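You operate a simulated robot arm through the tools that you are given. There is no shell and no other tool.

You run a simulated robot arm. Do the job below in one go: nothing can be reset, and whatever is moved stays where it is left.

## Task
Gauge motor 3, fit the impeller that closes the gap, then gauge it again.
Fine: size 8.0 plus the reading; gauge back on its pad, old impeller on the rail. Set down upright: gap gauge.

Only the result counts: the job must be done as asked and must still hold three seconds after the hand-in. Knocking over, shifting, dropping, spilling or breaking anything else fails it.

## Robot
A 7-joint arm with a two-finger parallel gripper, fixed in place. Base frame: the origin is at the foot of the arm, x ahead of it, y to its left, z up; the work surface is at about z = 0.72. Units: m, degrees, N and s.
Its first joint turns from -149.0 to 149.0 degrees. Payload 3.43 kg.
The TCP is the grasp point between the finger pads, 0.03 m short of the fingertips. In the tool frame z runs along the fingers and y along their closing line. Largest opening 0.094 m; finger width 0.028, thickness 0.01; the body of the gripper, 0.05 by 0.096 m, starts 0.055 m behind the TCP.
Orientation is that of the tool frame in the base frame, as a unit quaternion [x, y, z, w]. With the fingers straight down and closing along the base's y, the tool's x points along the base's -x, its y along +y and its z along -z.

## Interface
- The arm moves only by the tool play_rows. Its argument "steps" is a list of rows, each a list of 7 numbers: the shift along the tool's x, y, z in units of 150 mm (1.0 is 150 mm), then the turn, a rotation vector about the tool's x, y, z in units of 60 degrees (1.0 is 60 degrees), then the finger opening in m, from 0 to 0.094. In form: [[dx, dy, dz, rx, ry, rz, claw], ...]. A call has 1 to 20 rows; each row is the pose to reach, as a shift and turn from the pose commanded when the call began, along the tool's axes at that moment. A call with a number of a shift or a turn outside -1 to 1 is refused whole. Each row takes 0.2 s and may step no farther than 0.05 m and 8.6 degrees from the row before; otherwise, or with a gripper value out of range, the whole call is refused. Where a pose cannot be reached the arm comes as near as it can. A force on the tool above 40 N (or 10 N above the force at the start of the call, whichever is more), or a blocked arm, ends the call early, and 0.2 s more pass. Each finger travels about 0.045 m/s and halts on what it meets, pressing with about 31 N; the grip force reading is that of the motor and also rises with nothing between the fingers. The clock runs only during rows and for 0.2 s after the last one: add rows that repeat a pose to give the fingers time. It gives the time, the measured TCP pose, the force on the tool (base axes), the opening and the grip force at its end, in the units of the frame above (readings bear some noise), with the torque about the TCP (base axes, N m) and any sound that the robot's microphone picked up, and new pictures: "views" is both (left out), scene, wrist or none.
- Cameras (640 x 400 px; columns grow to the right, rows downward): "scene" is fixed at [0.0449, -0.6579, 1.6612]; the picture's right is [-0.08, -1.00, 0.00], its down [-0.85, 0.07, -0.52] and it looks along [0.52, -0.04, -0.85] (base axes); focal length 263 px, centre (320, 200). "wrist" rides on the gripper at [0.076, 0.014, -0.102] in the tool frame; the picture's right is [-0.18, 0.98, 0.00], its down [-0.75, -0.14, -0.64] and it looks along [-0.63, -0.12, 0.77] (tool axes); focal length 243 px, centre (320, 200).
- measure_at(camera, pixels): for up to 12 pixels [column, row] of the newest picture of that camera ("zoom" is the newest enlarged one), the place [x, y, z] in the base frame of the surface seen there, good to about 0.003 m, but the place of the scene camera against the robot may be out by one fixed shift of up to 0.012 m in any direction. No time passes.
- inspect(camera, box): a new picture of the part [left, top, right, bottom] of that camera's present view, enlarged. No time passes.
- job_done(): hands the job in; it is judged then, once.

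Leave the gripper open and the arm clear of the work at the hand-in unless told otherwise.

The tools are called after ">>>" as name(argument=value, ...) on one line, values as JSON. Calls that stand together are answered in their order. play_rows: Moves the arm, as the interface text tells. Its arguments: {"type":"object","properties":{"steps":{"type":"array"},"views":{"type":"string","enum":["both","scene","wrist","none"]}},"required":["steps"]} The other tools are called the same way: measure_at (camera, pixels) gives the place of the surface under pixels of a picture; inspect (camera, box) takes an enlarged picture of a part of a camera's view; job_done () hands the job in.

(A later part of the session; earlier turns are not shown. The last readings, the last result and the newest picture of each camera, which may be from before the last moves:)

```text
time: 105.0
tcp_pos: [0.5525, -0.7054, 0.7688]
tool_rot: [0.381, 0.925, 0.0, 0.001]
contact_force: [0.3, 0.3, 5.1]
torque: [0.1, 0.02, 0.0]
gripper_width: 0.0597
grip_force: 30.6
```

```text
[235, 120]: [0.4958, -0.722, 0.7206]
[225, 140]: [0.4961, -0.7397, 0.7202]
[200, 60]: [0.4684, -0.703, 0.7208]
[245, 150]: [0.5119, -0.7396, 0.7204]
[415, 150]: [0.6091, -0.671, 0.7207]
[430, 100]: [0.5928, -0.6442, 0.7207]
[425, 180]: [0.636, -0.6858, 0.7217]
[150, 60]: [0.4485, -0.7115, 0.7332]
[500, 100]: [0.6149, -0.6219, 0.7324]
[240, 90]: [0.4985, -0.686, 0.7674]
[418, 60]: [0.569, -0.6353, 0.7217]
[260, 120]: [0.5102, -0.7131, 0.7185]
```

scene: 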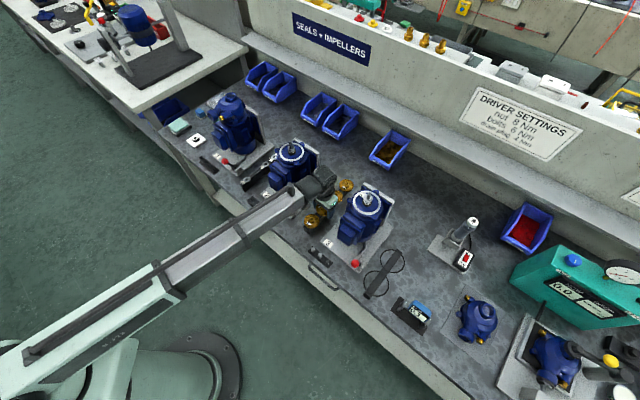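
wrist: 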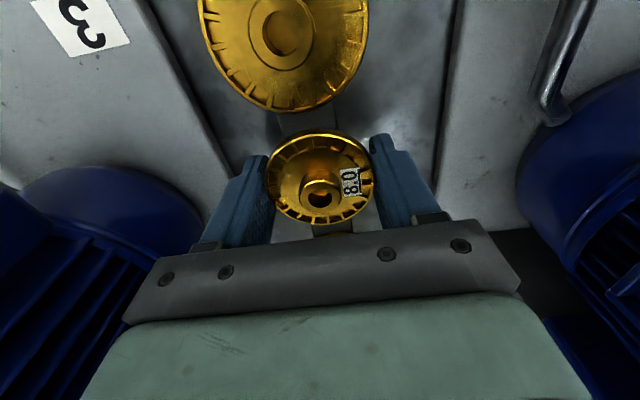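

The base plates top out at z≈0.733, below the fingertips (0.739). Releasing the old impeller and rising.

>>> play_rows(steps=[[0, 0, 0, 0, 0, 0, 0.058], [0, 0, 0, 0, 0, 0, 0.062], [0, 0, 0, 0, 0, 0, 0.07], [0, 0, 0, 0, 0, 0, 0.08], [0, 0, 0, 0, 0, 0, 0.085], [0, 0, 0, 0, 0, 0, 0.085], [0, 0, -0.02, 0, 0, 0, 0.085], [0, 0, -0.06, 0, 0, 0, 0.085], [0, 0, -0.13, 0, 0, 0, 0.085], [0, 0, -0.22, 0, 0, 0, 0.085], [0, 0, -0.32, 0, 0, 0, 0.085], [0, 0, -0.42, 0, 0, 0, 0.085], [0, 0, -0.5, 0, 0, 0, 0.085], [0, 0, -0.56, 0, 0, 0, 0.085], [0, 0, -0.59, 0, 0, 0, 0.085], [0, 0, -0.6, 0, 0, 0, 0.085]])

>>> inspect(camera="wrist", box=[220, 0, 430, 200])

```text
time: 108.5
tcp_pos: [0.5531, -0.7054, 0.8598]
tool_rot: [0.382, 0.924, 0.001, -0.001]
contact_force: [0.1, -1.1, -0.1]
torque: [-0.02, 0.01, -0.01]
gripper_width: 0.085
grip_force: 0.0
```

scene: 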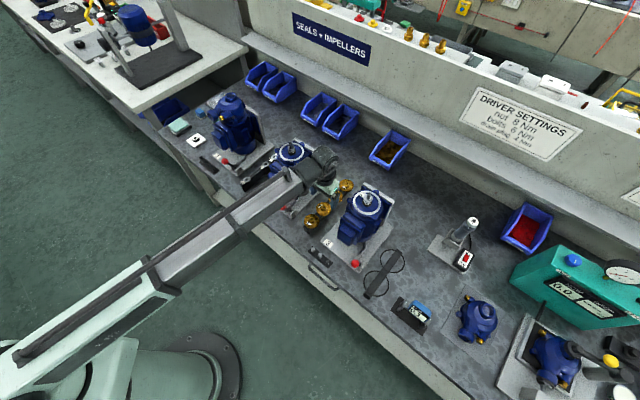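
wrist: 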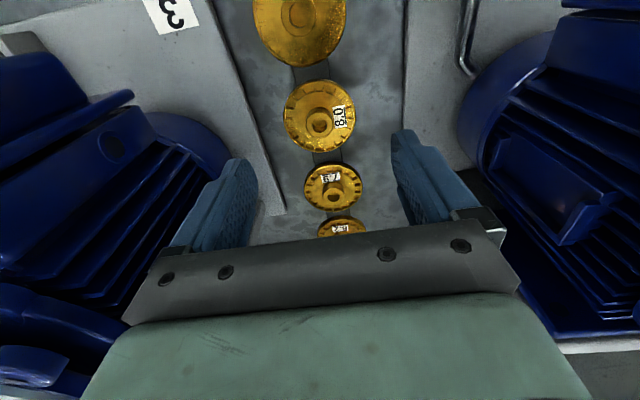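

```text
2.00 times, centred on (325, 100) of wrist
```

zoom: 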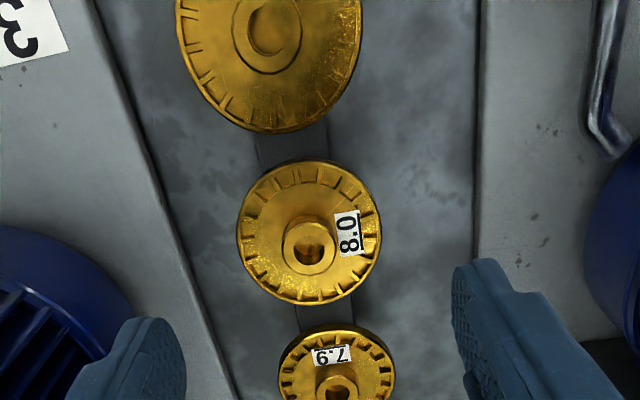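

8.0 sits nicely on the rail between 8.1 and 7.9. Next I'll move over 8.1, 72 mm toward me along the rail.

>>> play_rows(steps=[[0.01, 0, 0, 0, 0, 0, 0.09], [0.035, -0.001, 0, 0, 0, 0, 0.09], [0.08, -0.001, 0, 0, 0, 0, 0.09], [0.14, -0.001, 0, 0, 0, 0, 0.09], [0.21, -0.002, 0, 0, 0, 0, 0.09], [0.28, -0.002, 0, 0, 0, 0, 0.09], [0.345, -0.003, 0, 0, 0, 0, 0.09], [0.4, -0.003, 0, 0, 0, 0, 0.09], [0.445, -0.003, 0, 0, 0, 0, 0.09], [0.47, -0.003, 0, 0, 0, 0, 0.09], [0.478, -0.003, 0, 0, 0, 0, 0.09], [0.478, -0.003, 0, 0, 0, 0, 0.09]])

>>> inspect(camera="wrist", box=[240, 60, 420, 220])

>>> measure_at(camera="zoom", pixels=[[275, 100], [180, 130], [370, 130], [280, 45], [290, 230]])

```text
time: 111.0
tcp_pos: [0.5018, -0.6557, 0.8588]
tool_rot: [0.381, 0.924, 0.001, -0.001]
contact_force: [-0.2, -0.6, -0.2]
torque: [-0.01, -0.03, 0.02]
gripper_width: 0.0901
grip_force: 0.2
```

scene: 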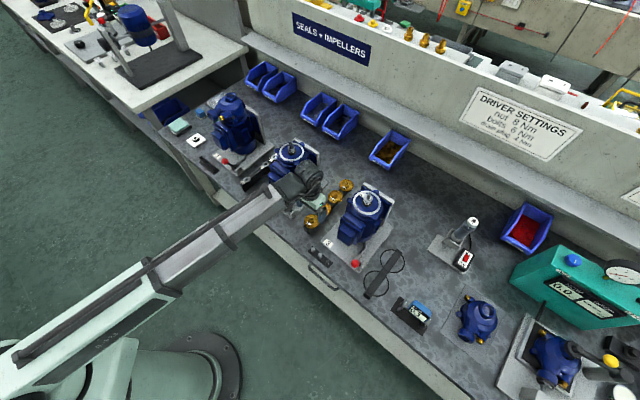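
wrist: 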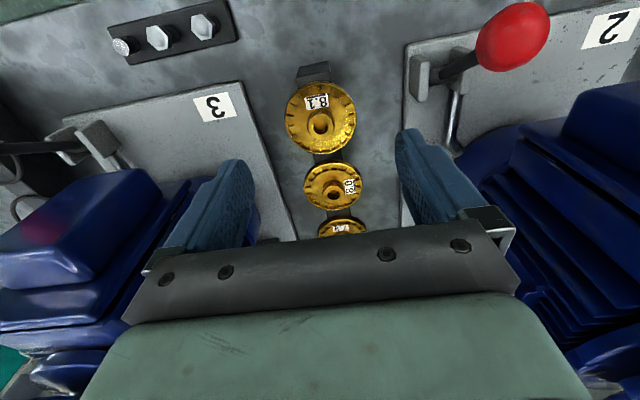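

```text
2.50 times, centred on (330, 140) of wrist
```

zoom: 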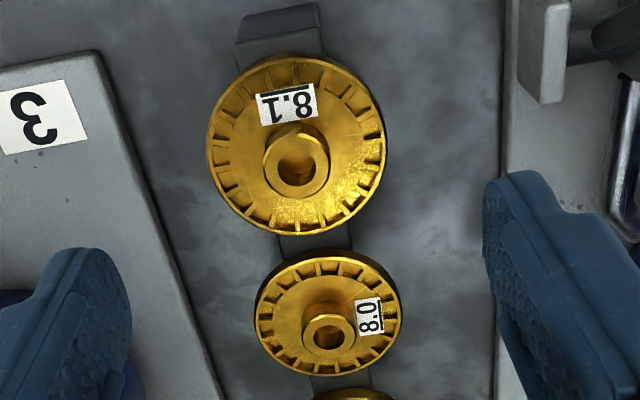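

```text
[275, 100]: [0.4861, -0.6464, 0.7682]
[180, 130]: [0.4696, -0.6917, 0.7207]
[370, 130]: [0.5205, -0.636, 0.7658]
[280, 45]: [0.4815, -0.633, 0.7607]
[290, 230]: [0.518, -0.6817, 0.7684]
```

8.1 shows under the TCP, centred near column 320. Measuring its rim for exact centring.

>>> measure_at(camera="zoom", pixels=[[212, 150], [382, 145], [300, 62], [290, 230], [235, 85], [360, 205], [230, 200], [360, 90], [298, 165], [265, 165], [328, 160], [298, 195]])

```text
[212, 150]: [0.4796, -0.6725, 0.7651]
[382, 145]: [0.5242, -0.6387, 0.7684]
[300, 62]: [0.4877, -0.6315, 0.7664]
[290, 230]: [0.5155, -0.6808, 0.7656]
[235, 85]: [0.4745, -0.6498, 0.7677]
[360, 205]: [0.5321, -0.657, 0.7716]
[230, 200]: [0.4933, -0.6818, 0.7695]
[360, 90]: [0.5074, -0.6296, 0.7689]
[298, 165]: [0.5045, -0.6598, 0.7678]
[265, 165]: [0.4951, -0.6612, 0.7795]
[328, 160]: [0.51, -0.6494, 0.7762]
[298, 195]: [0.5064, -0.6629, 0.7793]
```

Its centre is at (0.502, -0.6553), matching the TCP within half a millimetre. Descending to TCP z≈0.770, the same grip height as before.

>>> play_rows(steps=[[0, 0, 0.02, 0, 0, 0, 0.09], [0, 0, 0.06, 0, 0, 0, 0.09], [0, 0, 0.12, 0, 0, 0, 0.09], [0, 0, 0.2, 0, 0, 0, 0.09], [0, 0, 0.29, 0, 0, 0, 0.09], [0, 0, 0.37, 0, 0, 0, 0.09], [0, 0, 0.44, 0, 0, 0, 0.09], [0, 0, 0.5, 0, 0, 0, 0.09], [0, 0, 0.545, 0, 0, 0, 0.09], [0, 0, 0.575, 0, 0, 0, 0.09], [0, 0, 0.59, 0, 0, 0, 0.09], [0, 0, 0.59, 0, 0, 0, 0.09]])

>>> inspect(camera="wrist", box=[220, 80, 430, 240])

```text
time: 113.7
tcp_pos: [0.501, -0.6554, 0.7701]
tool_rot: [0.382, 0.924, 0.0, 0.0]
contact_force: [-0.7, -0.3, 0.0]
torque: [0.01, -0.02, -0.03]
gripper_width: 0.09
grip_force: 0.0
```

scene: 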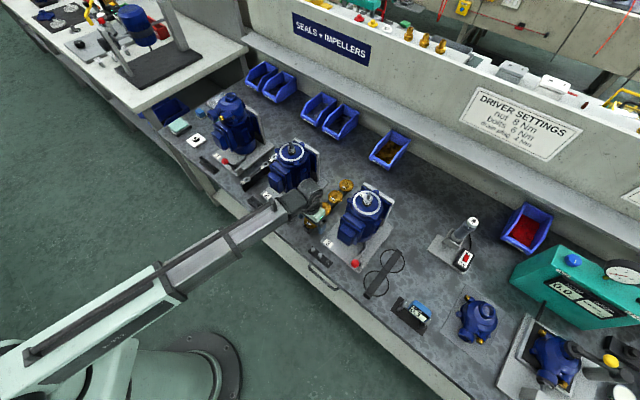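
wrist: 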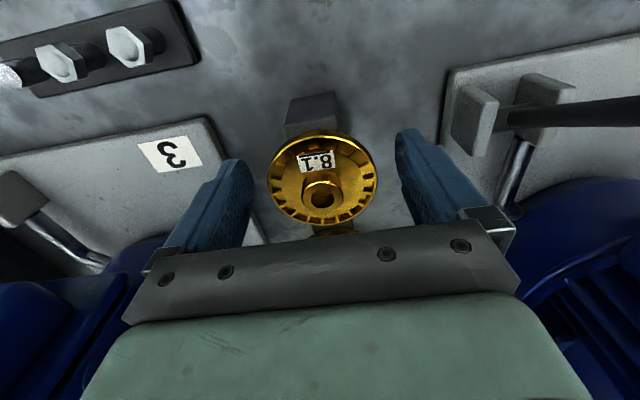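

```text
2.50 times, centred on (325, 160) of wrist
```

zoom: 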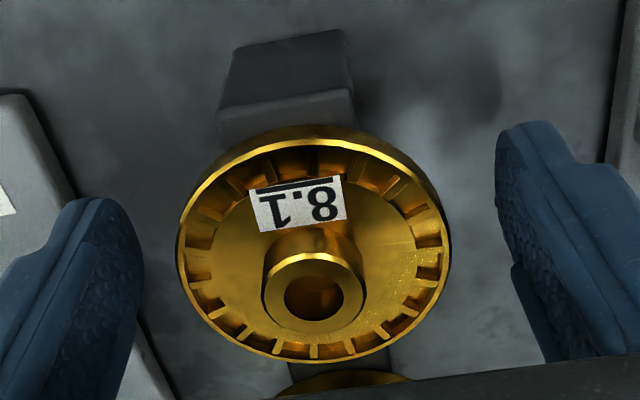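

Label 8.1 confirmed. The rim centre is about 1.4 mm to +y and 1.2 mm farther back, so I'll trim those and close.

>>> play_rows(steps=[[-0.004, 0.005, 0, 0, 0, 0, 0.09], [-0.007, 0.009, 0, 0, 0, 0, 0.09], [-0.007, 0.009, 0, 0, 0, 0, 0.08], [-0.007, 0.009, 0, 0, 0, 0, 0.072], [-0.007, 0.009, 0, 0, 0, 0, 0.066], [-0.007, 0.009, 0, 0, 0, 0, 0.062], [-0.007, 0.009, 0, 0, 0, 0, 0.058], [-0.007, 0.009, 0, 0, 0, 0, 0.05], [-0.007, 0.009, 0, 0, 0, 0, 0.03], [-0.007, 0.009, 0, 0, 0, 0, 0.0], [-0.007, 0.009, 0, 0, 0, 0, 0.0]])

>>> inspect(camera="wrist", box=[220, 80, 430, 240])

```text
time: 116.0
tcp_pos: [0.5019, -0.6546, 0.7718]
tool_rot: [0.382, 0.924, 0.001, -0.001]
contact_force: [-0.1, -0.2, 0.5]
torque: [0.0, 0.0, -0.01]
gripper_width: 0.0594
grip_force: 30.6
```

scene: 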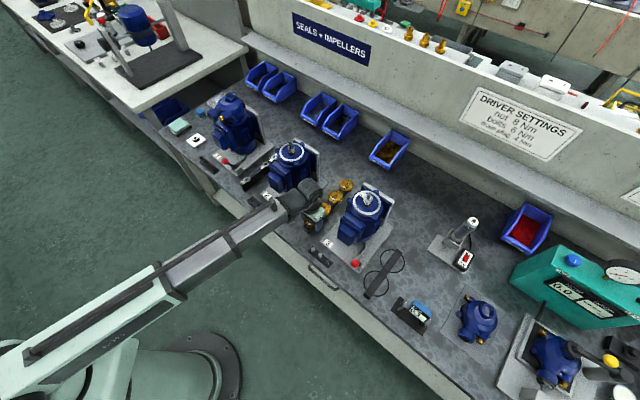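
wrist: 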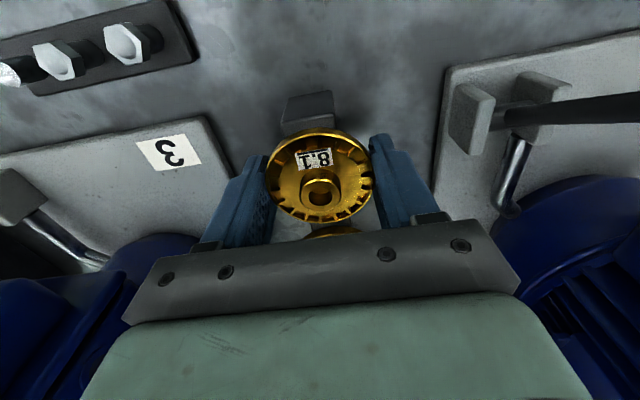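

```text
2.50 times, centred on (325, 160) of wrist
```

zoom: 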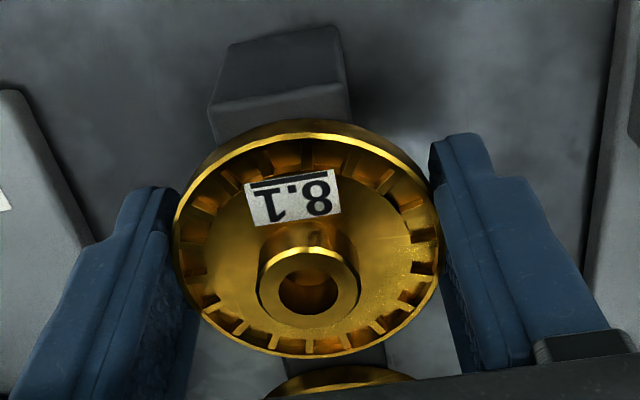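

Gripped 8.1 at 59.4 mm. Lifting slowly.

>>> play_rows(steps=[[0, 0, -0.01, 0, 0, 0, 0.0], [0, 0, -0.03, 0, 0, 0, 0.0], [0, 0, -0.06, 0, 0, 0, 0.0], [0, 0, -0.11, 0, 0, 0, 0.0], [0, 0, -0.18, 0, 0, 0, 0.0], [0, 0, -0.27, 0, 0, 0, 0.0], [0, 0, -0.37, 0, 0, 0, 0.0], [0, 0, -0.48, 0, 0, 0, 0.0], [0, 0, -0.59, 0, 0, 0, 0.0], [0, 0, -0.7, 0, 0, 0, 0.0], [0, 0, -0.8, 0, 0, 0, 0.0], [0, 0, -0.88, 0, 0, 0, 0.0], [0, 0, -0.94, 0, 0, 0, 0.0], [0, 0, -0.98, 0, 0, 0, 0.0], [0, 0, -1.0, 0, 0, 0, 0.0]])

```text
time: 119.2
tcp_pos: [0.502, -0.656, 0.9218]
tool_rot: [0.382, 0.924, 0.0, -0.001]
contact_force: [-1.0, -0.6, -2.1]
torque: [0.0, 0.02, -0.04]
gripper_width: 0.0592
grip_force: 31.3
```

scene: 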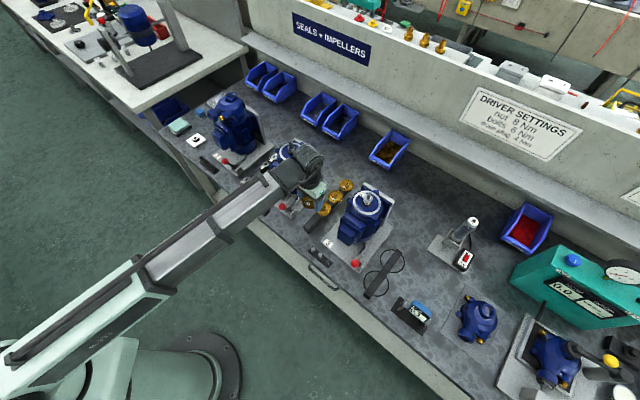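
wrist: 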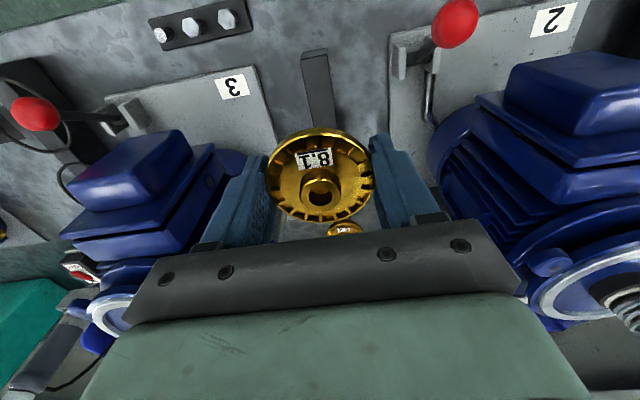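

8.1 is up and steady, and the rail still holds 8.0, 7.9 and 8.2. I'll keep rising to 1.07 while moving outward a little to keep the wrist unfolded.

>>> play_rows(steps=[[0, 0, -0.02, 0, 0, 0, 0.0], [-0.005, 0, -0.07, 0, 0, 0, 0.0], [-0.02, 0, -0.15, 0, 0, 0, 0.0], [-0.05, 0, -0.25, 0, 0, 0, 0.0], [-0.09, 0, -0.36, 0, 0, 0, 0.0], [-0.13, 0, -0.47, 0, 0, 0, 0.0], [-0.18, 0, -0.58, 0, 0, 0, 0.0], [-0.23, 0, -0.69, 0, 0, 0, 0.0], [-0.28, 0, -0.79, 0, 0, 0, 0.0], [-0.32, 0, -0.87, 0, 0, 0, 0.0], [-0.35, 0, -0.93, 0, 0, 0, 0.0], [-0.37, 0, -0.97, 0, 0, 0, 0.0], [-0.38, 0, -0.98, 0, 0, 0, 0.0]], views="scene")

```text
time: 122.0
tcp_pos: [0.5425, -0.6952, 1.0683]
tool_rot: [0.382, 0.924, 0.0, -0.001]
contact_force: [-1.2, 1.6, -0.6]
torque: [-0.01, 0.03, -0.01]
gripper_width: 0.0589
grip_force: 31.2
```

scene: 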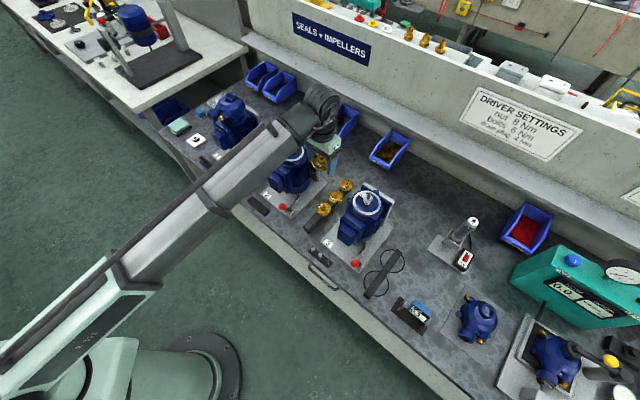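

The width crept from 0.0594 to 0.0589. I want to be sure the impeller isn't creeping down the pads, so I'll check the wrist view.

>>> play_rows(steps=[[0, 0, 0, 0, 0, 0, 0.0]], views="wrist")

>>> inspect(camera="wrist", box=[220, 80, 430, 240])

>>> measure_at(camera="zoom", pixels=[[300, 135], [180, 250], [435, 235], [300, 355], [250, 220], [390, 260], [280, 260]])

```text
time: 122.5
tcp_pos: [0.5434, -0.6957, 1.0675]
tool_rot: [0.382, 0.924, 0.001, -0.001]
contact_force: [1.0, 0.8, -1.2]
torque: [0.0, 0.02, -0.02]
gripper_width: 0.0592
grip_force: 30.6
```

wrist: 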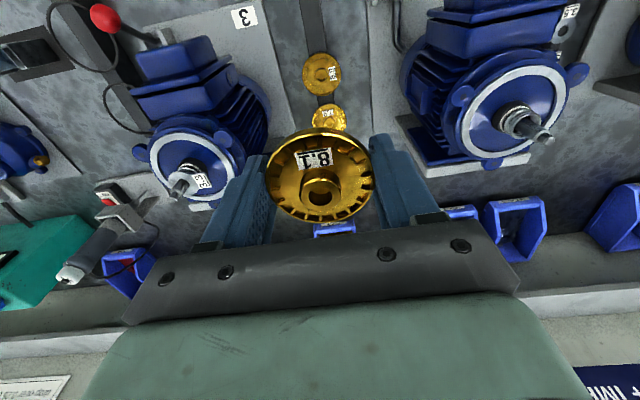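

```text
2.50 times, centred on (325, 160) of wrist
```

zoom: 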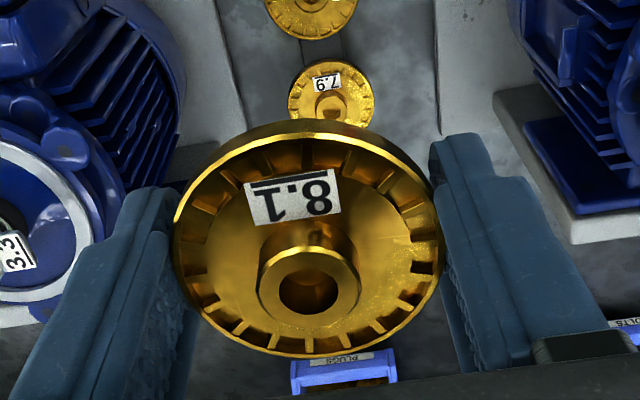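

```text
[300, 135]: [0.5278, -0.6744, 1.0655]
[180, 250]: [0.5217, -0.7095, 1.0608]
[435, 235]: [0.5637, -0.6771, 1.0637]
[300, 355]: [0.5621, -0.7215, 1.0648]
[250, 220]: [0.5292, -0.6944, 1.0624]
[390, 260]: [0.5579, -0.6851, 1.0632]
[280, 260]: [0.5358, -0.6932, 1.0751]
```

No slip: the disc is exactly where it was in the pads. Now across to the motor 3 axis at this height (plate underside about 60 mm above the shaft tip).

>>> play_rows(steps=[[-0.005, -0.02, 0, 0, 0, 0, 0.0], [-0.017, -0.06, 0, 0, 0, 0, 0.0], [-0.036, -0.13, 0, 0, 0, 0, 0.0], [-0.065, -0.23, 0, 0, 0, 0, 0.0], [-0.098, -0.35, 0, 0, 0, 0, 0.0], [-0.132, -0.47, 0, 0, 0, 0, 0.0], [-0.165, -0.59, 0, 0, 0, 0, 0.0], [-0.199, -0.71, 0, 0, 0, 0, 0.0], [-0.23, -0.82, 0, 0, 0, 0, 0.0], [-0.252, -0.9, 0, 0, 0, 0, 0.0], [-0.269, -0.96, 0, 0, 0, 0, 0.0], [-0.277, -0.99, 0, 0, 0, 0, 0.0], [-0.28, -1.0, 0, 0, 0, 0, 0.0], [-0.28, -1.0, 0, 0, 0, 0, 0.0]])

>>> inspect(camera="wrist", box=[240, 40, 400, 240])

>>> play_rows(steps=[[0, 0, 0, 0, 0, 0, 0.0]], views="none")

```text
time: 125.5
tcp_pos: [0.4671, -0.8318, 1.0677]
tool_rot: [0.382, 0.924, 0.001, -0.001]
contact_force: [0.1, 0.0, -1.7]
torque: [0.01, -0.02, 0.0]
gripper_width: 0.0592
grip_force: 31.0
```

scene: 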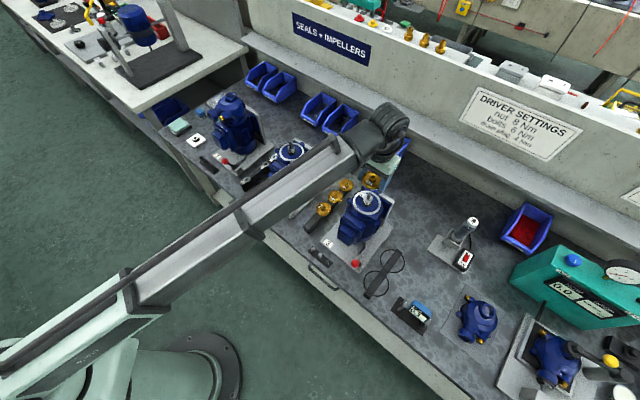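
wrist: 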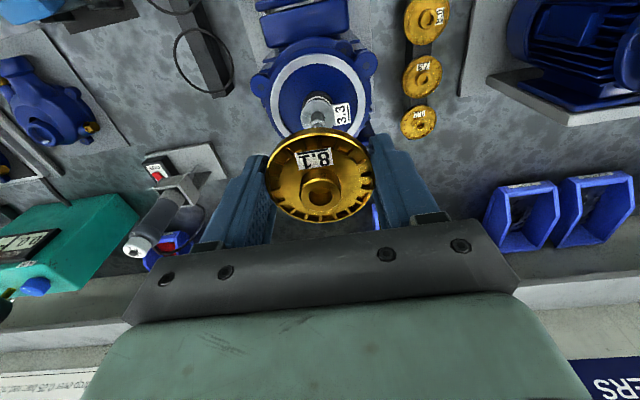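

```text
2.00 times, centred on (320, 140) of wrist
```

zoom: 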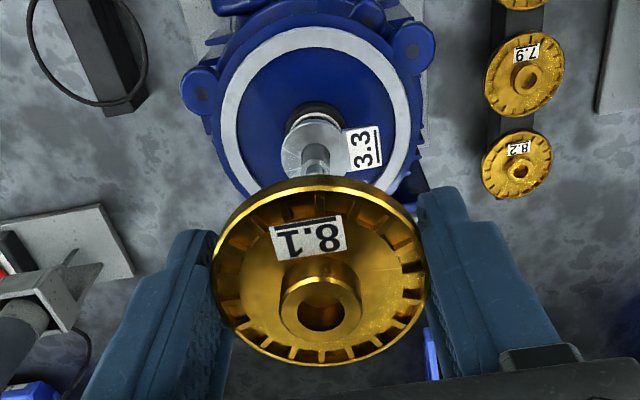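

```text
time: 125.8
tcp_pos: [0.4673, -0.8306, 1.0675]
tool_rot: [0.381, 0.924, 0.001, -0.002]
contact_force: [-0.5, 0.2, -2.1]
torque: [-0.01, -0.02, -0.01]
gripper_width: 0.059
grip_force: 30.9
```

The shaft and ring appear about 2.2 mm to the -y side of the disc's centre. I'll trim that and lower to TCP z≈1.02, plate underside about 15 mm over the shaft tip.

>>> play_rows(steps=[[0, -0.007, 0.01, 0, 0, 0, 0.0], [0, -0.015, 0.03, 0, 0, 0, 0.0], [0, -0.015, 0.07, 0, 0, 0, 0.0], [0, -0.015, 0.12, 0, 0, 0, 0.0], [0, -0.015, 0.17, 0, 0, 0, 0.0], [0, -0.015, 0.22, 0, 0, 0, 0.0], [0, -0.015, 0.26, 0, 0, 0, 0.0], [0, -0.015, 0.29, 0, 0, 0, 0.0], [0, -0.015, 0.31, 0, 0, 0, 0.0], [0, -0.015, 0.31, 0, 0, 0, 0.0]])

>>> inspect(camera="wrist", box=[240, 60, 400, 240])

>>> inspect(camera="scene", box=[340, 160, 400, 230])

>>> play_rows(steps=[[0, 0, 0, 0, 0, 0, 0.0]], views="none")

```text
time: 128.1
tcp_pos: [0.466, -0.8323, 1.0215]
tool_rot: [0.382, 0.924, 0.001, -0.001]
contact_force: [-0.6, 0.1, -1.1]
torque: [0.04, 0.04, 0.0]
gripper_width: 0.059
grip_force: 30.6
```

scene: 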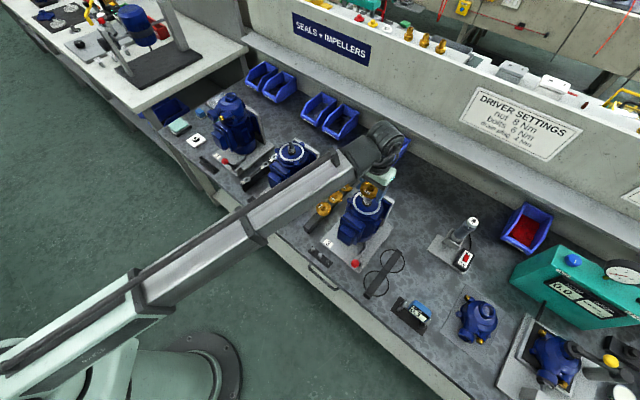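
wrist: 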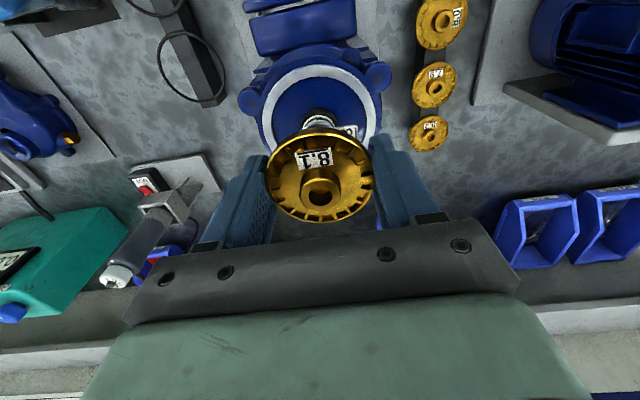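

```text
2.22 times, centred on (320, 150) of wrist
```

zoom: 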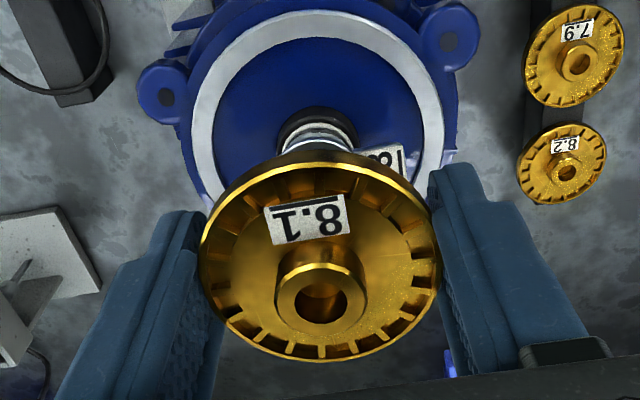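

```text
5.71 times, centred on (370, 195) of scene
```

zoom: 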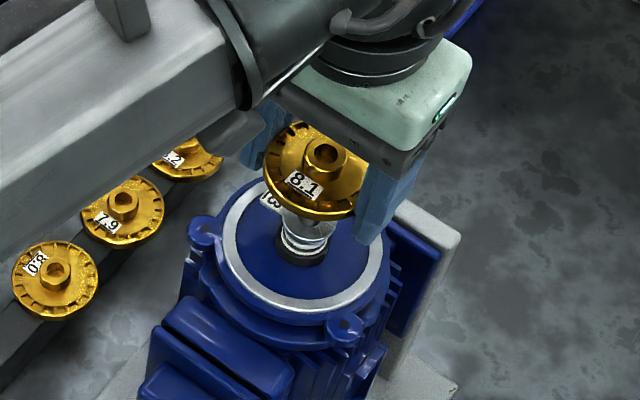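

```text
time: 128.4
tcp_pos: [0.4653, -0.8321, 1.0215]
tool_rot: [0.382, 0.924, 0.001, 0.0]
contact_force: [-0.6, 0.3, -1.4]
torque: [0.02, 0.03, 0.04]
gripper_width: 0.0589
grip_force: 30.9
```

Visually aligned within half a millimetre. I'll make a small trim and lower slowly over the shaft tip, watching forces.

>>> play_rows(steps=[[-0.002, -0.002, 0.01, 0, 0, 0, 0.0], [-0.003, -0.003, 0.03, 0, 0, 0, 0.0], [-0.003, -0.003, 0.05, 0, 0, 0, 0.0], [-0.003, -0.003, 0.07, 0, 0, 0, 0.0], [-0.003, -0.003, 0.09, 0, 0, 0, 0.0], [-0.003, -0.003, 0.1, 0, 0, 0, 0.0], [-0.003, -0.003, 0.11, 0, 0, 0, 0.0], [-0.003, -0.003, 0.12, 0, 0, 0, 0.0], [-0.003, -0.003, 0.12, 0, 0, 0, 0.0]], views="wrist")

>>> inspect(camera="wrist", box=[240, 80, 400, 240])

```text
time: 130.4
tcp_pos: [0.4666, -0.8334, 1.0038]
tool_rot: [0.381, 0.924, 0.0, 0.0]
contact_force: [0.6, 0.4, -0.8]
torque: [-0.01, -0.04, 0.02]
gripper_width: 0.0591
grip_force: 30.9
```

wrist: 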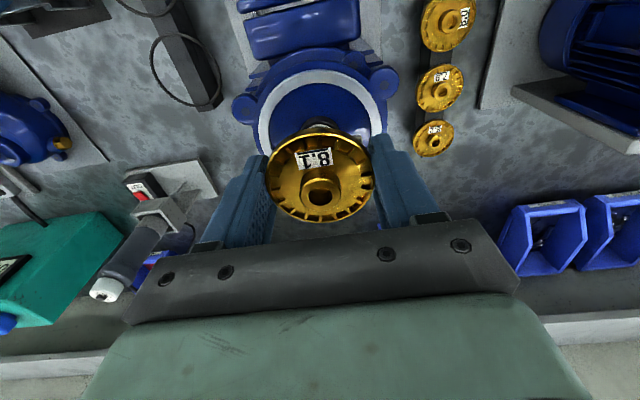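

```text
2.50 times, centred on (320, 160) of wrist
```

zoom: 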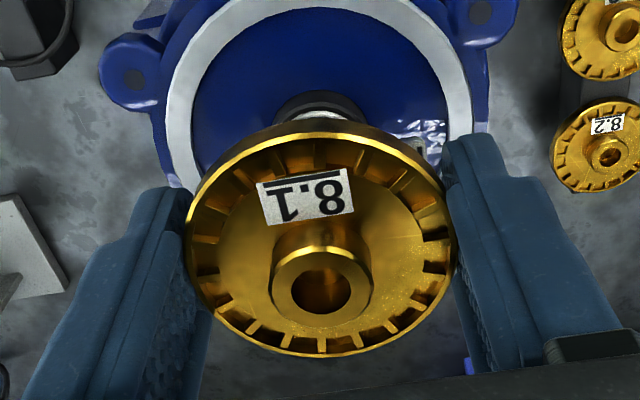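

No contact yet at z 1.004. Lowering another 9 mm gently.

>>> play_rows(steps=[[0, 0, 0.01, 0, 0, 0, 0.0], [0, 0, 0.02, 0, 0, 0, 0.0], [0, 0, 0.03, 0, 0, 0, 0.0], [0, 0, 0.04, 0, 0, 0, 0.0], [0, 0, 0.05, 0, 0, 0, 0.0], [0, 0, 0.06, 0, 0, 0, 0.0], [0, 0, 0.06, 0, 0, 0, 0.0]], views="wrist")

>>> inspect(camera="wrist", box=[240, 80, 400, 240])

```text
time: 132.1
tcp_pos: [0.4671, -0.8336, 0.9943]
tool_rot: [0.381, 0.924, 0.0, 0.0]
contact_force: [0.2, -0.3, -1.5]
torque: [-0.02, -0.02, 0.0]
gripper_width: 0.0591
grip_force: 30.9
```

wrist: 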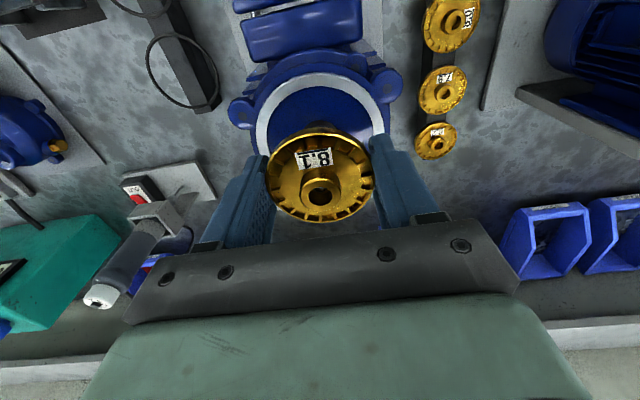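

```text
2.50 times, centred on (320, 160) of wrist
```

zoom: 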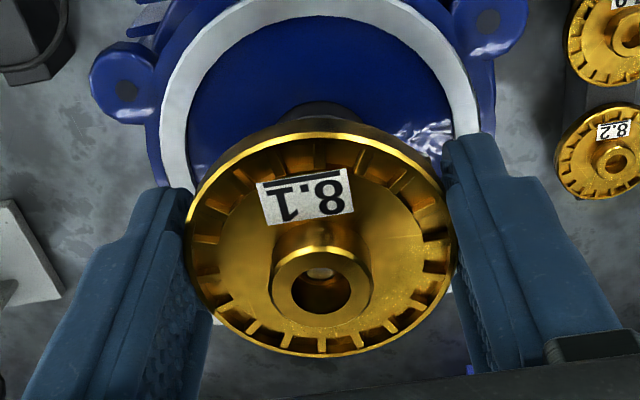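

The shaft tip can be seen inside the bore at (322, 272) in the zoom, with no contact force. Continuing down.

>>> play_rows(steps=[[0, 0, 0.01, 0, 0, 0, 0.0], [0, 0, 0.02, 0, 0, 0, 0.0], [0, 0, 0.03, 0, 0, 0, 0.0], [0, 0, 0.04, 0, 0, 0, 0.0], [0, 0, 0.05, 0, 0, 0, 0.0], [0, 0, 0.05, 0, 0, 0, 0.0]], views="wrist")

>>> inspect(camera="wrist", box=[240, 80, 400, 240])

```text
time: 133.4
tcp_pos: [0.4662, -0.8328, 0.9871]
tool_rot: [0.382, 0.924, 0.0, -0.002]
contact_force: [-0.4, 0.9, -0.8]
torque: [-0.01, 0.0, 0.0]
gripper_width: 0.0592
grip_force: 30.5
```

wrist: 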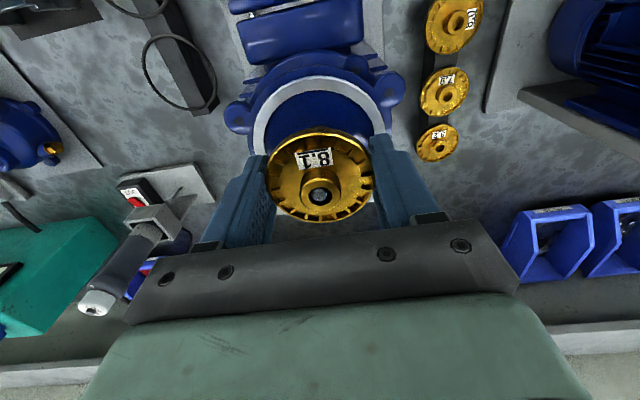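

```text
2.50 times, centred on (320, 160) of wrist
```

zoom: 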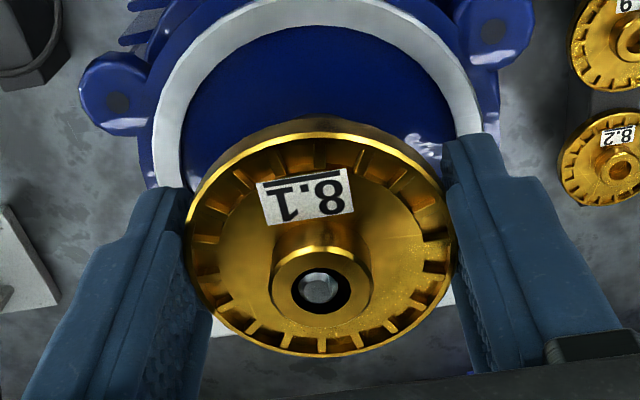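

The shaft is nicely central in the hub. Continuing to the seat in small steps.

>>> play_rows(steps=[[0, 0, 0.01, 0, 0, 0, 0.0], [0, 0, 0.02, 0, 0, 0, 0.0], [0, 0, 0.03, 0, 0, 0, 0.0], [0, 0, 0.04, 0, 0, 0, 0.0], [0, 0, 0.047, 0, 0, 0, 0.0], [0, 0, 0.047, 0, 0, 0, 0.0]], views="none")

```text
time: 134.8
tcp_pos: [0.4649, -0.8332, 0.9802]
tool_rot: [0.382, 0.924, 0.001, 0.0]
contact_force: [0.7, -0.7, -0.8]
torque: [0.02, 0.01, -0.02]
gripper_width: 0.0591
grip_force: 30.9
```

>>> play_rows(steps=[[0, 0, 0.007, 0, 0, 0, 0.0], [0, 0, 0.014, 0, 0, 0, 0.0], [0, 0, 0.014, 0, 0, 0, 0.0]], views="none")

```text
time: 135.7
tcp_pos: [0.466, -0.8339, 0.9791]
tool_rot: [0.382, 0.924, 0.0, 0.0]
contact_force: [-2.0, 2.7, 6.8]
torque: [-0.02, -0.15, 0.04]
gripper_width: 0.0591
grip_force: 30.8
```

Contact at +6.8 N, z≈0.979, right where the seat is expected. I'll check the look of it before releasing.

>>> play_rows(steps=[[0, 0, 0.004, 0, 0, 0, 0.0], [0, 0, 0.004, 0, 0, 0, 0.0]], views="wrist")

>>> inspect(camera="wrist", box=[240, 80, 400, 240])

```text
time: 136.2
tcp_pos: [0.4662, -0.8334, 0.98]
tool_rot: [0.381, 0.924, -0.001, 0.0]
contact_force: [1.9, 3.6, 21.9]
torque: [0.08, -0.06, -0.01]
gripper_width: 0.0589
grip_force: 30.5
```

wrist: 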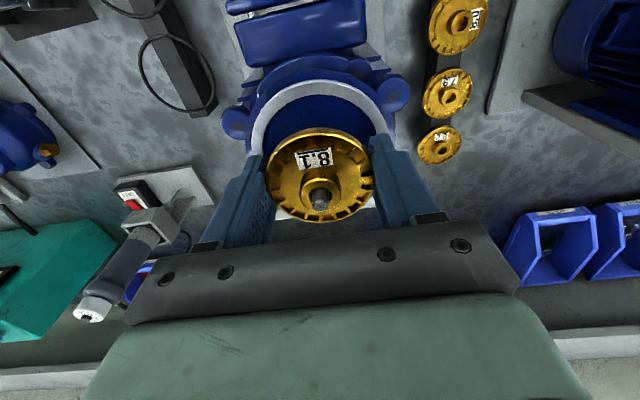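

```text
2.50 times, centred on (320, 160) of wrist
```

zoom: 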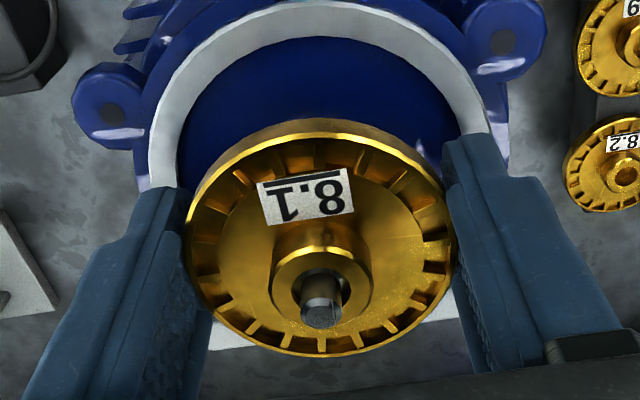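

Seated: the shaft protrudes through the hub as it did with the old one. I'll ease the pressure, open and rise.

>>> play_rows(steps=[[0, 0, -0.005, 0, 0, 0, 0.058], [0, 0, -0.005, 0, 0, 0, 0.062], [0, 0, -0.005, 0, 0, 0, 0.07], [0, 0, -0.005, 0, 0, 0, 0.08], [0, 0, -0.005, 0, 0, 0, 0.09], [0, 0, -0.005, 0, 0, 0, 0.094], [0, 0, -0.005, 0, 0, 0, 0.094], [0, 0, -0.03, 0, 0, 0, 0.094], [0, 0, -0.08, 0, 0, 0, 0.094], [0, 0, -0.16, 0, 0, 0, 0.094], [0, 0, -0.26, 0, 0, 0, 0.094], [0, 0, -0.37, 0, 0, 0, 0.094], [0, 0, -0.48, 0, 0, 0, 0.094], [0, 0, -0.58, 0, 0, 0, 0.094], [0, 0, -0.66, 0, 0, 0, 0.094], [0, 0, -0.72, 0, 0, 0, 0.094], [0, 0, -0.75, 0, 0, 0, 0.094]])

>>> inspect(camera="wrist", box=[250, 20, 410, 160])

>>> measure_at(camera="zoom", pixels=[[280, 260], [175, 230], [385, 215], [280, 130], [290, 330], [255, 245], [320, 240]])

```text
time: 139.8
tcp_pos: [0.4666, -0.8333, 1.0903]
tool_rot: [0.382, 0.924, 0.0, 0.0]
contact_force: [1.2, 0.2, 0.5]
torque: [0.03, 0.01, 0.02]
gripper_width: 0.094
grip_force: 0.1
```

scene: 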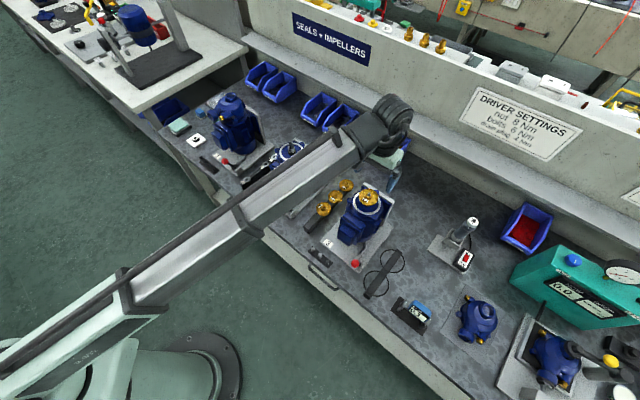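
wrist: 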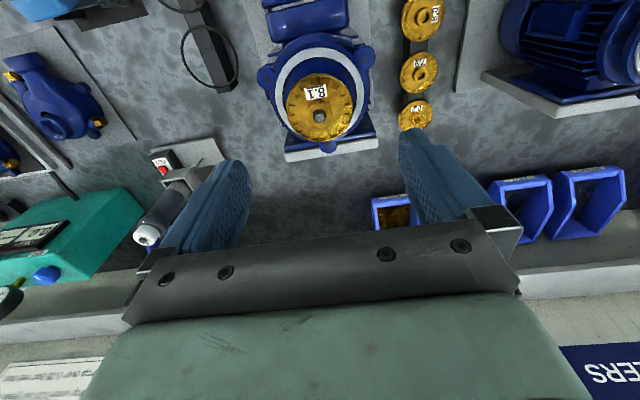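

```text
2.86 times, centred on (330, 90) of wrist
```

zoom: 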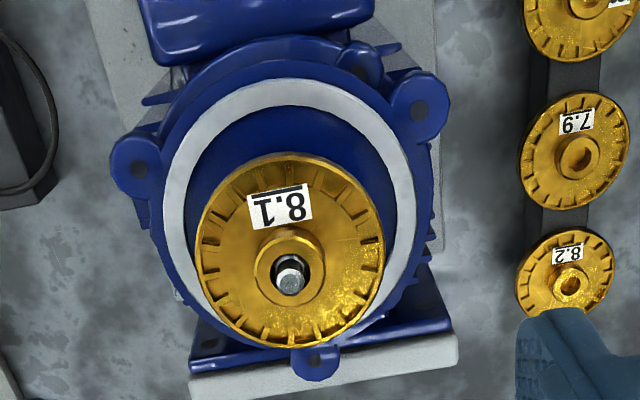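

```text
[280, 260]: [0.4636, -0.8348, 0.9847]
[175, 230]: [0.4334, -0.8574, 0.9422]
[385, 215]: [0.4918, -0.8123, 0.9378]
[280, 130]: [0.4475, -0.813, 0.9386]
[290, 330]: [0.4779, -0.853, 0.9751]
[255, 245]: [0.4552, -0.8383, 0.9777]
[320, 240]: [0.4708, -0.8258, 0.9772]
```

8.1 is fitted on motor 3, level and fully down. Now back to fetch the gauge for the second measurement.

>>> play_rows(steps=[[0.01, -0.02, 0, 0, 0, 0, 0.094], [0.03, -0.06, 0, 0, 0, 0, 0.094], [0.06, -0.13, 0, 0, 0, 0, 0.094], [0.1, -0.23, 0, 0, 0, 0, 0.094], [0.155, -0.35, 0, 0, 0, 0, 0.094], [0.21, -0.47, 0, 0, 0, 0, 0.094], [0.265, -0.59, 0, 0, 0, 0, 0.094], [0.32, -0.71, 0, 0, 0, 0, 0.094], [0.37, -0.82, 0, 0, 0, 0, 0.094], [0.405, -0.9, 0, 0, 0, 0, 0.094], [0.43, -0.96, 0, 0, 0, 0, 0.094], [0.445, -0.99, 0, 0, 0, 0, 0.094], [0.45, -1.0, 0, 0, 0, 0, 0.094]], views="none")

>>> play_rows(steps=[[0.01, -0.02, 0, 0, 0, 0, 0.094], [0.03, -0.06, 0, 0, 0, 0, 0.094], [0.06, -0.13, 0.02, 0, 0, 0, 0.094], [0.1, -0.23, 0.06, 0, 0, 0, 0.094], [0.155, -0.35, 0.13, 0, 0, 0, 0.094], [0.21, -0.47, 0.21, 0, 0, 0, 0.094], [0.265, -0.59, 0.3, 0, 0, 0, 0.094], [0.32, -0.71, 0.4, 0, 0, 0, 0.094], [0.37, -0.82, 0.5, 0, 0, 0, 0.094], [0.405, -0.9, 0.6, 0, 0, 0, 0.094], [0.43, -0.96, 0.69, 0, 0, 0, 0.094], [0.445, -0.99, 0.76, 0, 0, 0, 0.094], [0.45, -1.0, 0.81, 0, 0, 0, 0.094], [0.45, -1.0, 0.83, 0, 0, 0, 0.094]])

```text
time: 142.7
tcp_pos: [0.3118, -0.891, 1.0897]
tool_rot: [0.381, 0.925, 0.0, -0.001]
contact_force: [-0.5, -0.4, -0.2]
torque: [0.0, -0.03, 0.0]
gripper_width: 0.094
grip_force: 0.1
```

```text
time: 145.7
tcp_pos: [0.1598, -0.9512, 0.9676]
tool_rot: [0.382, 0.924, 0.0, 0.0]
contact_force: [0.3, 0.0, 0.9]
torque: [0.0, -0.01, -0.03]
gripper_width: 0.0938
grip_force: 0.0
```

scene: 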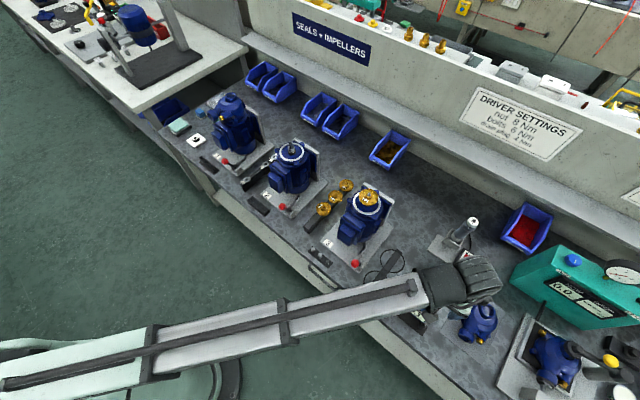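
wrist: 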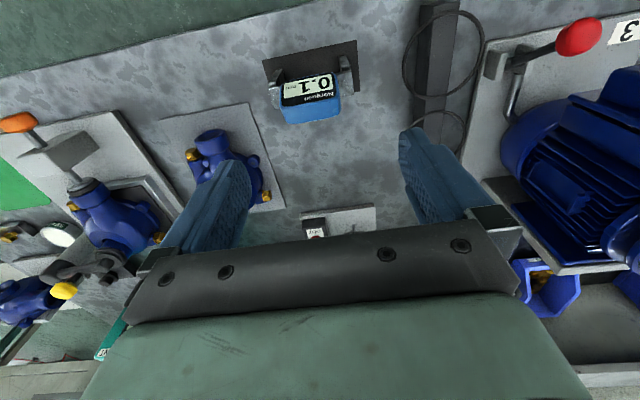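

The gauge is at (311, 95), about 9 to 10 mm toward -y. I'll trim and descend partway, then check.

>>> play_rows(steps=[[0.002, -0.02, 0.02, 0, 0, 0, 0.094], [0.002, -0.045, 0.06, 0, 0, 0, 0.094], [0.002, -0.065, 0.12, 0, 0, 0, 0.094], [0.002, -0.065, 0.2, 0, 0, 0, 0.094], [0.002, -0.065, 0.29, 0, 0, 0, 0.094], [0.002, -0.065, 0.39, 0, 0, 0, 0.094], [0.002, -0.065, 0.48, 0, 0, 0, 0.094], [0.002, -0.065, 0.56, 0, 0, 0, 0.094], [0.002, -0.065, 0.63, 0, 0, 0, 0.094], [0.002, -0.065, 0.68, 0, 0, 0, 0.094], [0.002, -0.065, 0.71, 0, 0, 0, 0.094], [0.002, -0.065, 0.717, 0, 0, 0, 0.094], [0.002, -0.065, 0.717, 0, 0, 0, 0.094]])

>>> inspect(camera="wrist", box=[230, 70, 420, 210])

```text
time: 148.4
tcp_pos: [0.1529, -0.9569, 0.8582]
tool_rot: [0.382, 0.924, -0.001, -0.001]
contact_force: [-0.3, 0.4, -0.4]
torque: [-0.04, 0.02, 0.0]
gripper_width: 0.094
grip_force: 0.1
```

scene: 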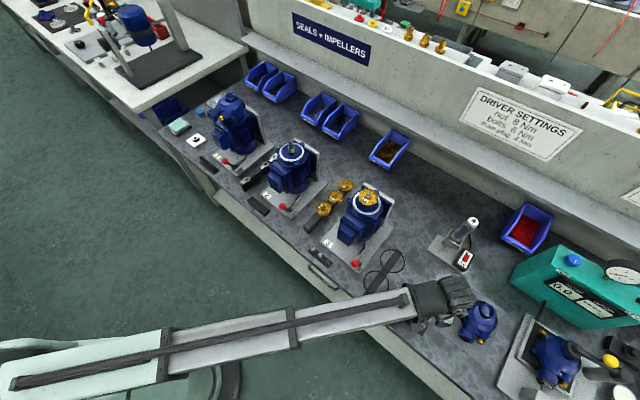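
wrist: 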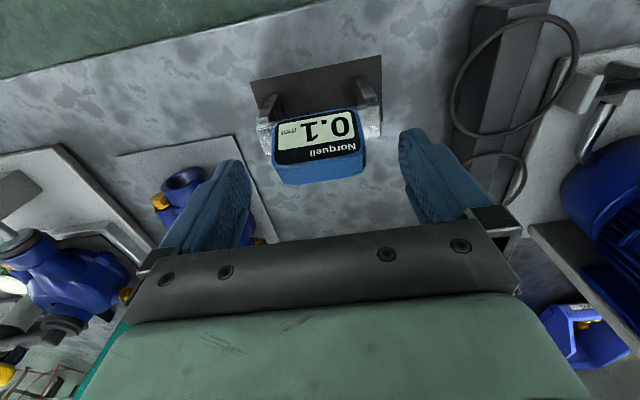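

```text
2.86 times, centred on (325, 140) of wrist
```

zoom: 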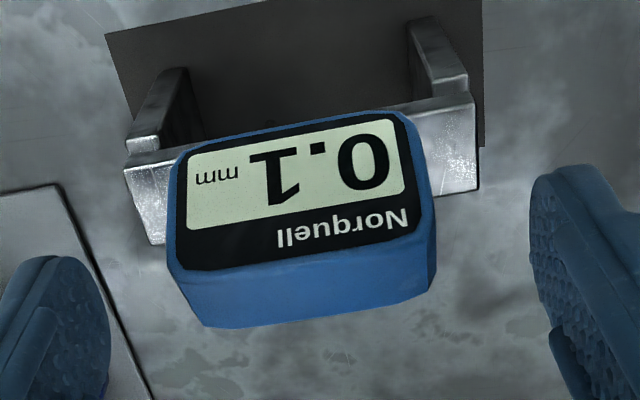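

Centred within about 1 mm. Descending to the same grip height as before (z≈0.829) and closing.

>>> play_rows(steps=[[0, -0.003, 0.02, 0, 0, 0, 0.094], [0, -0.006, 0.06, 0, 0, 0, 0.094], [0, -0.006, 0.11, 0, 0, 0, 0.094], [0, -0.006, 0.15, 0, 0, 0, 0.094], [0, -0.006, 0.18, 0, 0, 0, 0.094], [0, -0.006, 0.193, 0, 0, 0, 0.094], [0, -0.006, 0.193, 0, 0, 0, 0.09], [0, -0.006, 0.193, 0, 0, 0, 0.08], [0, -0.006, 0.193, 0, 0, 0, 0.072], [0, -0.006, 0.193, 0, 0, 0, 0.065], [0, -0.006, 0.193, 0, 0, 0, 0.06], [0, -0.006, 0.193, 0, 0, 0, 0.05], [0, -0.006, 0.193, 0, 0, 0, 0.03], [0, -0.006, 0.193, 0, 0, 0, 0.0], [0, -0.006, 0.193, 0, 0, 0, 0.0]])

```text
time: 151.7
tcp_pos: [0.1501, -0.9565, 0.8308]
tool_rot: [0.382, 0.924, 0.0, -0.002]
contact_force: [0.2, 0.9, 0.6]
torque: [0.02, -0.06, 0.03]
gripper_width: 0.0629
grip_force: 30.4
```

scene: 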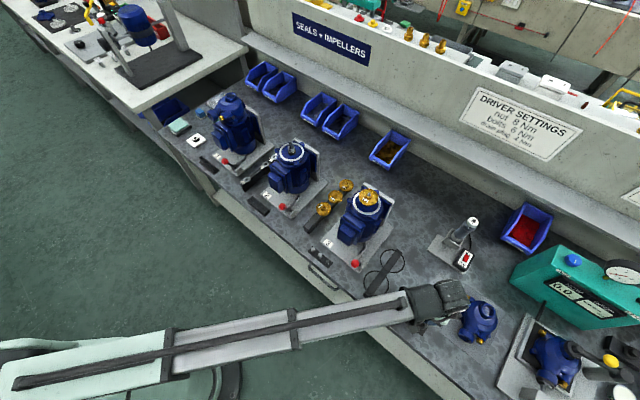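
wrist: 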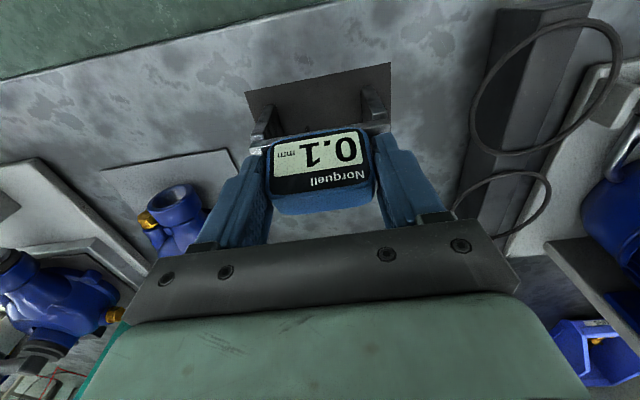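

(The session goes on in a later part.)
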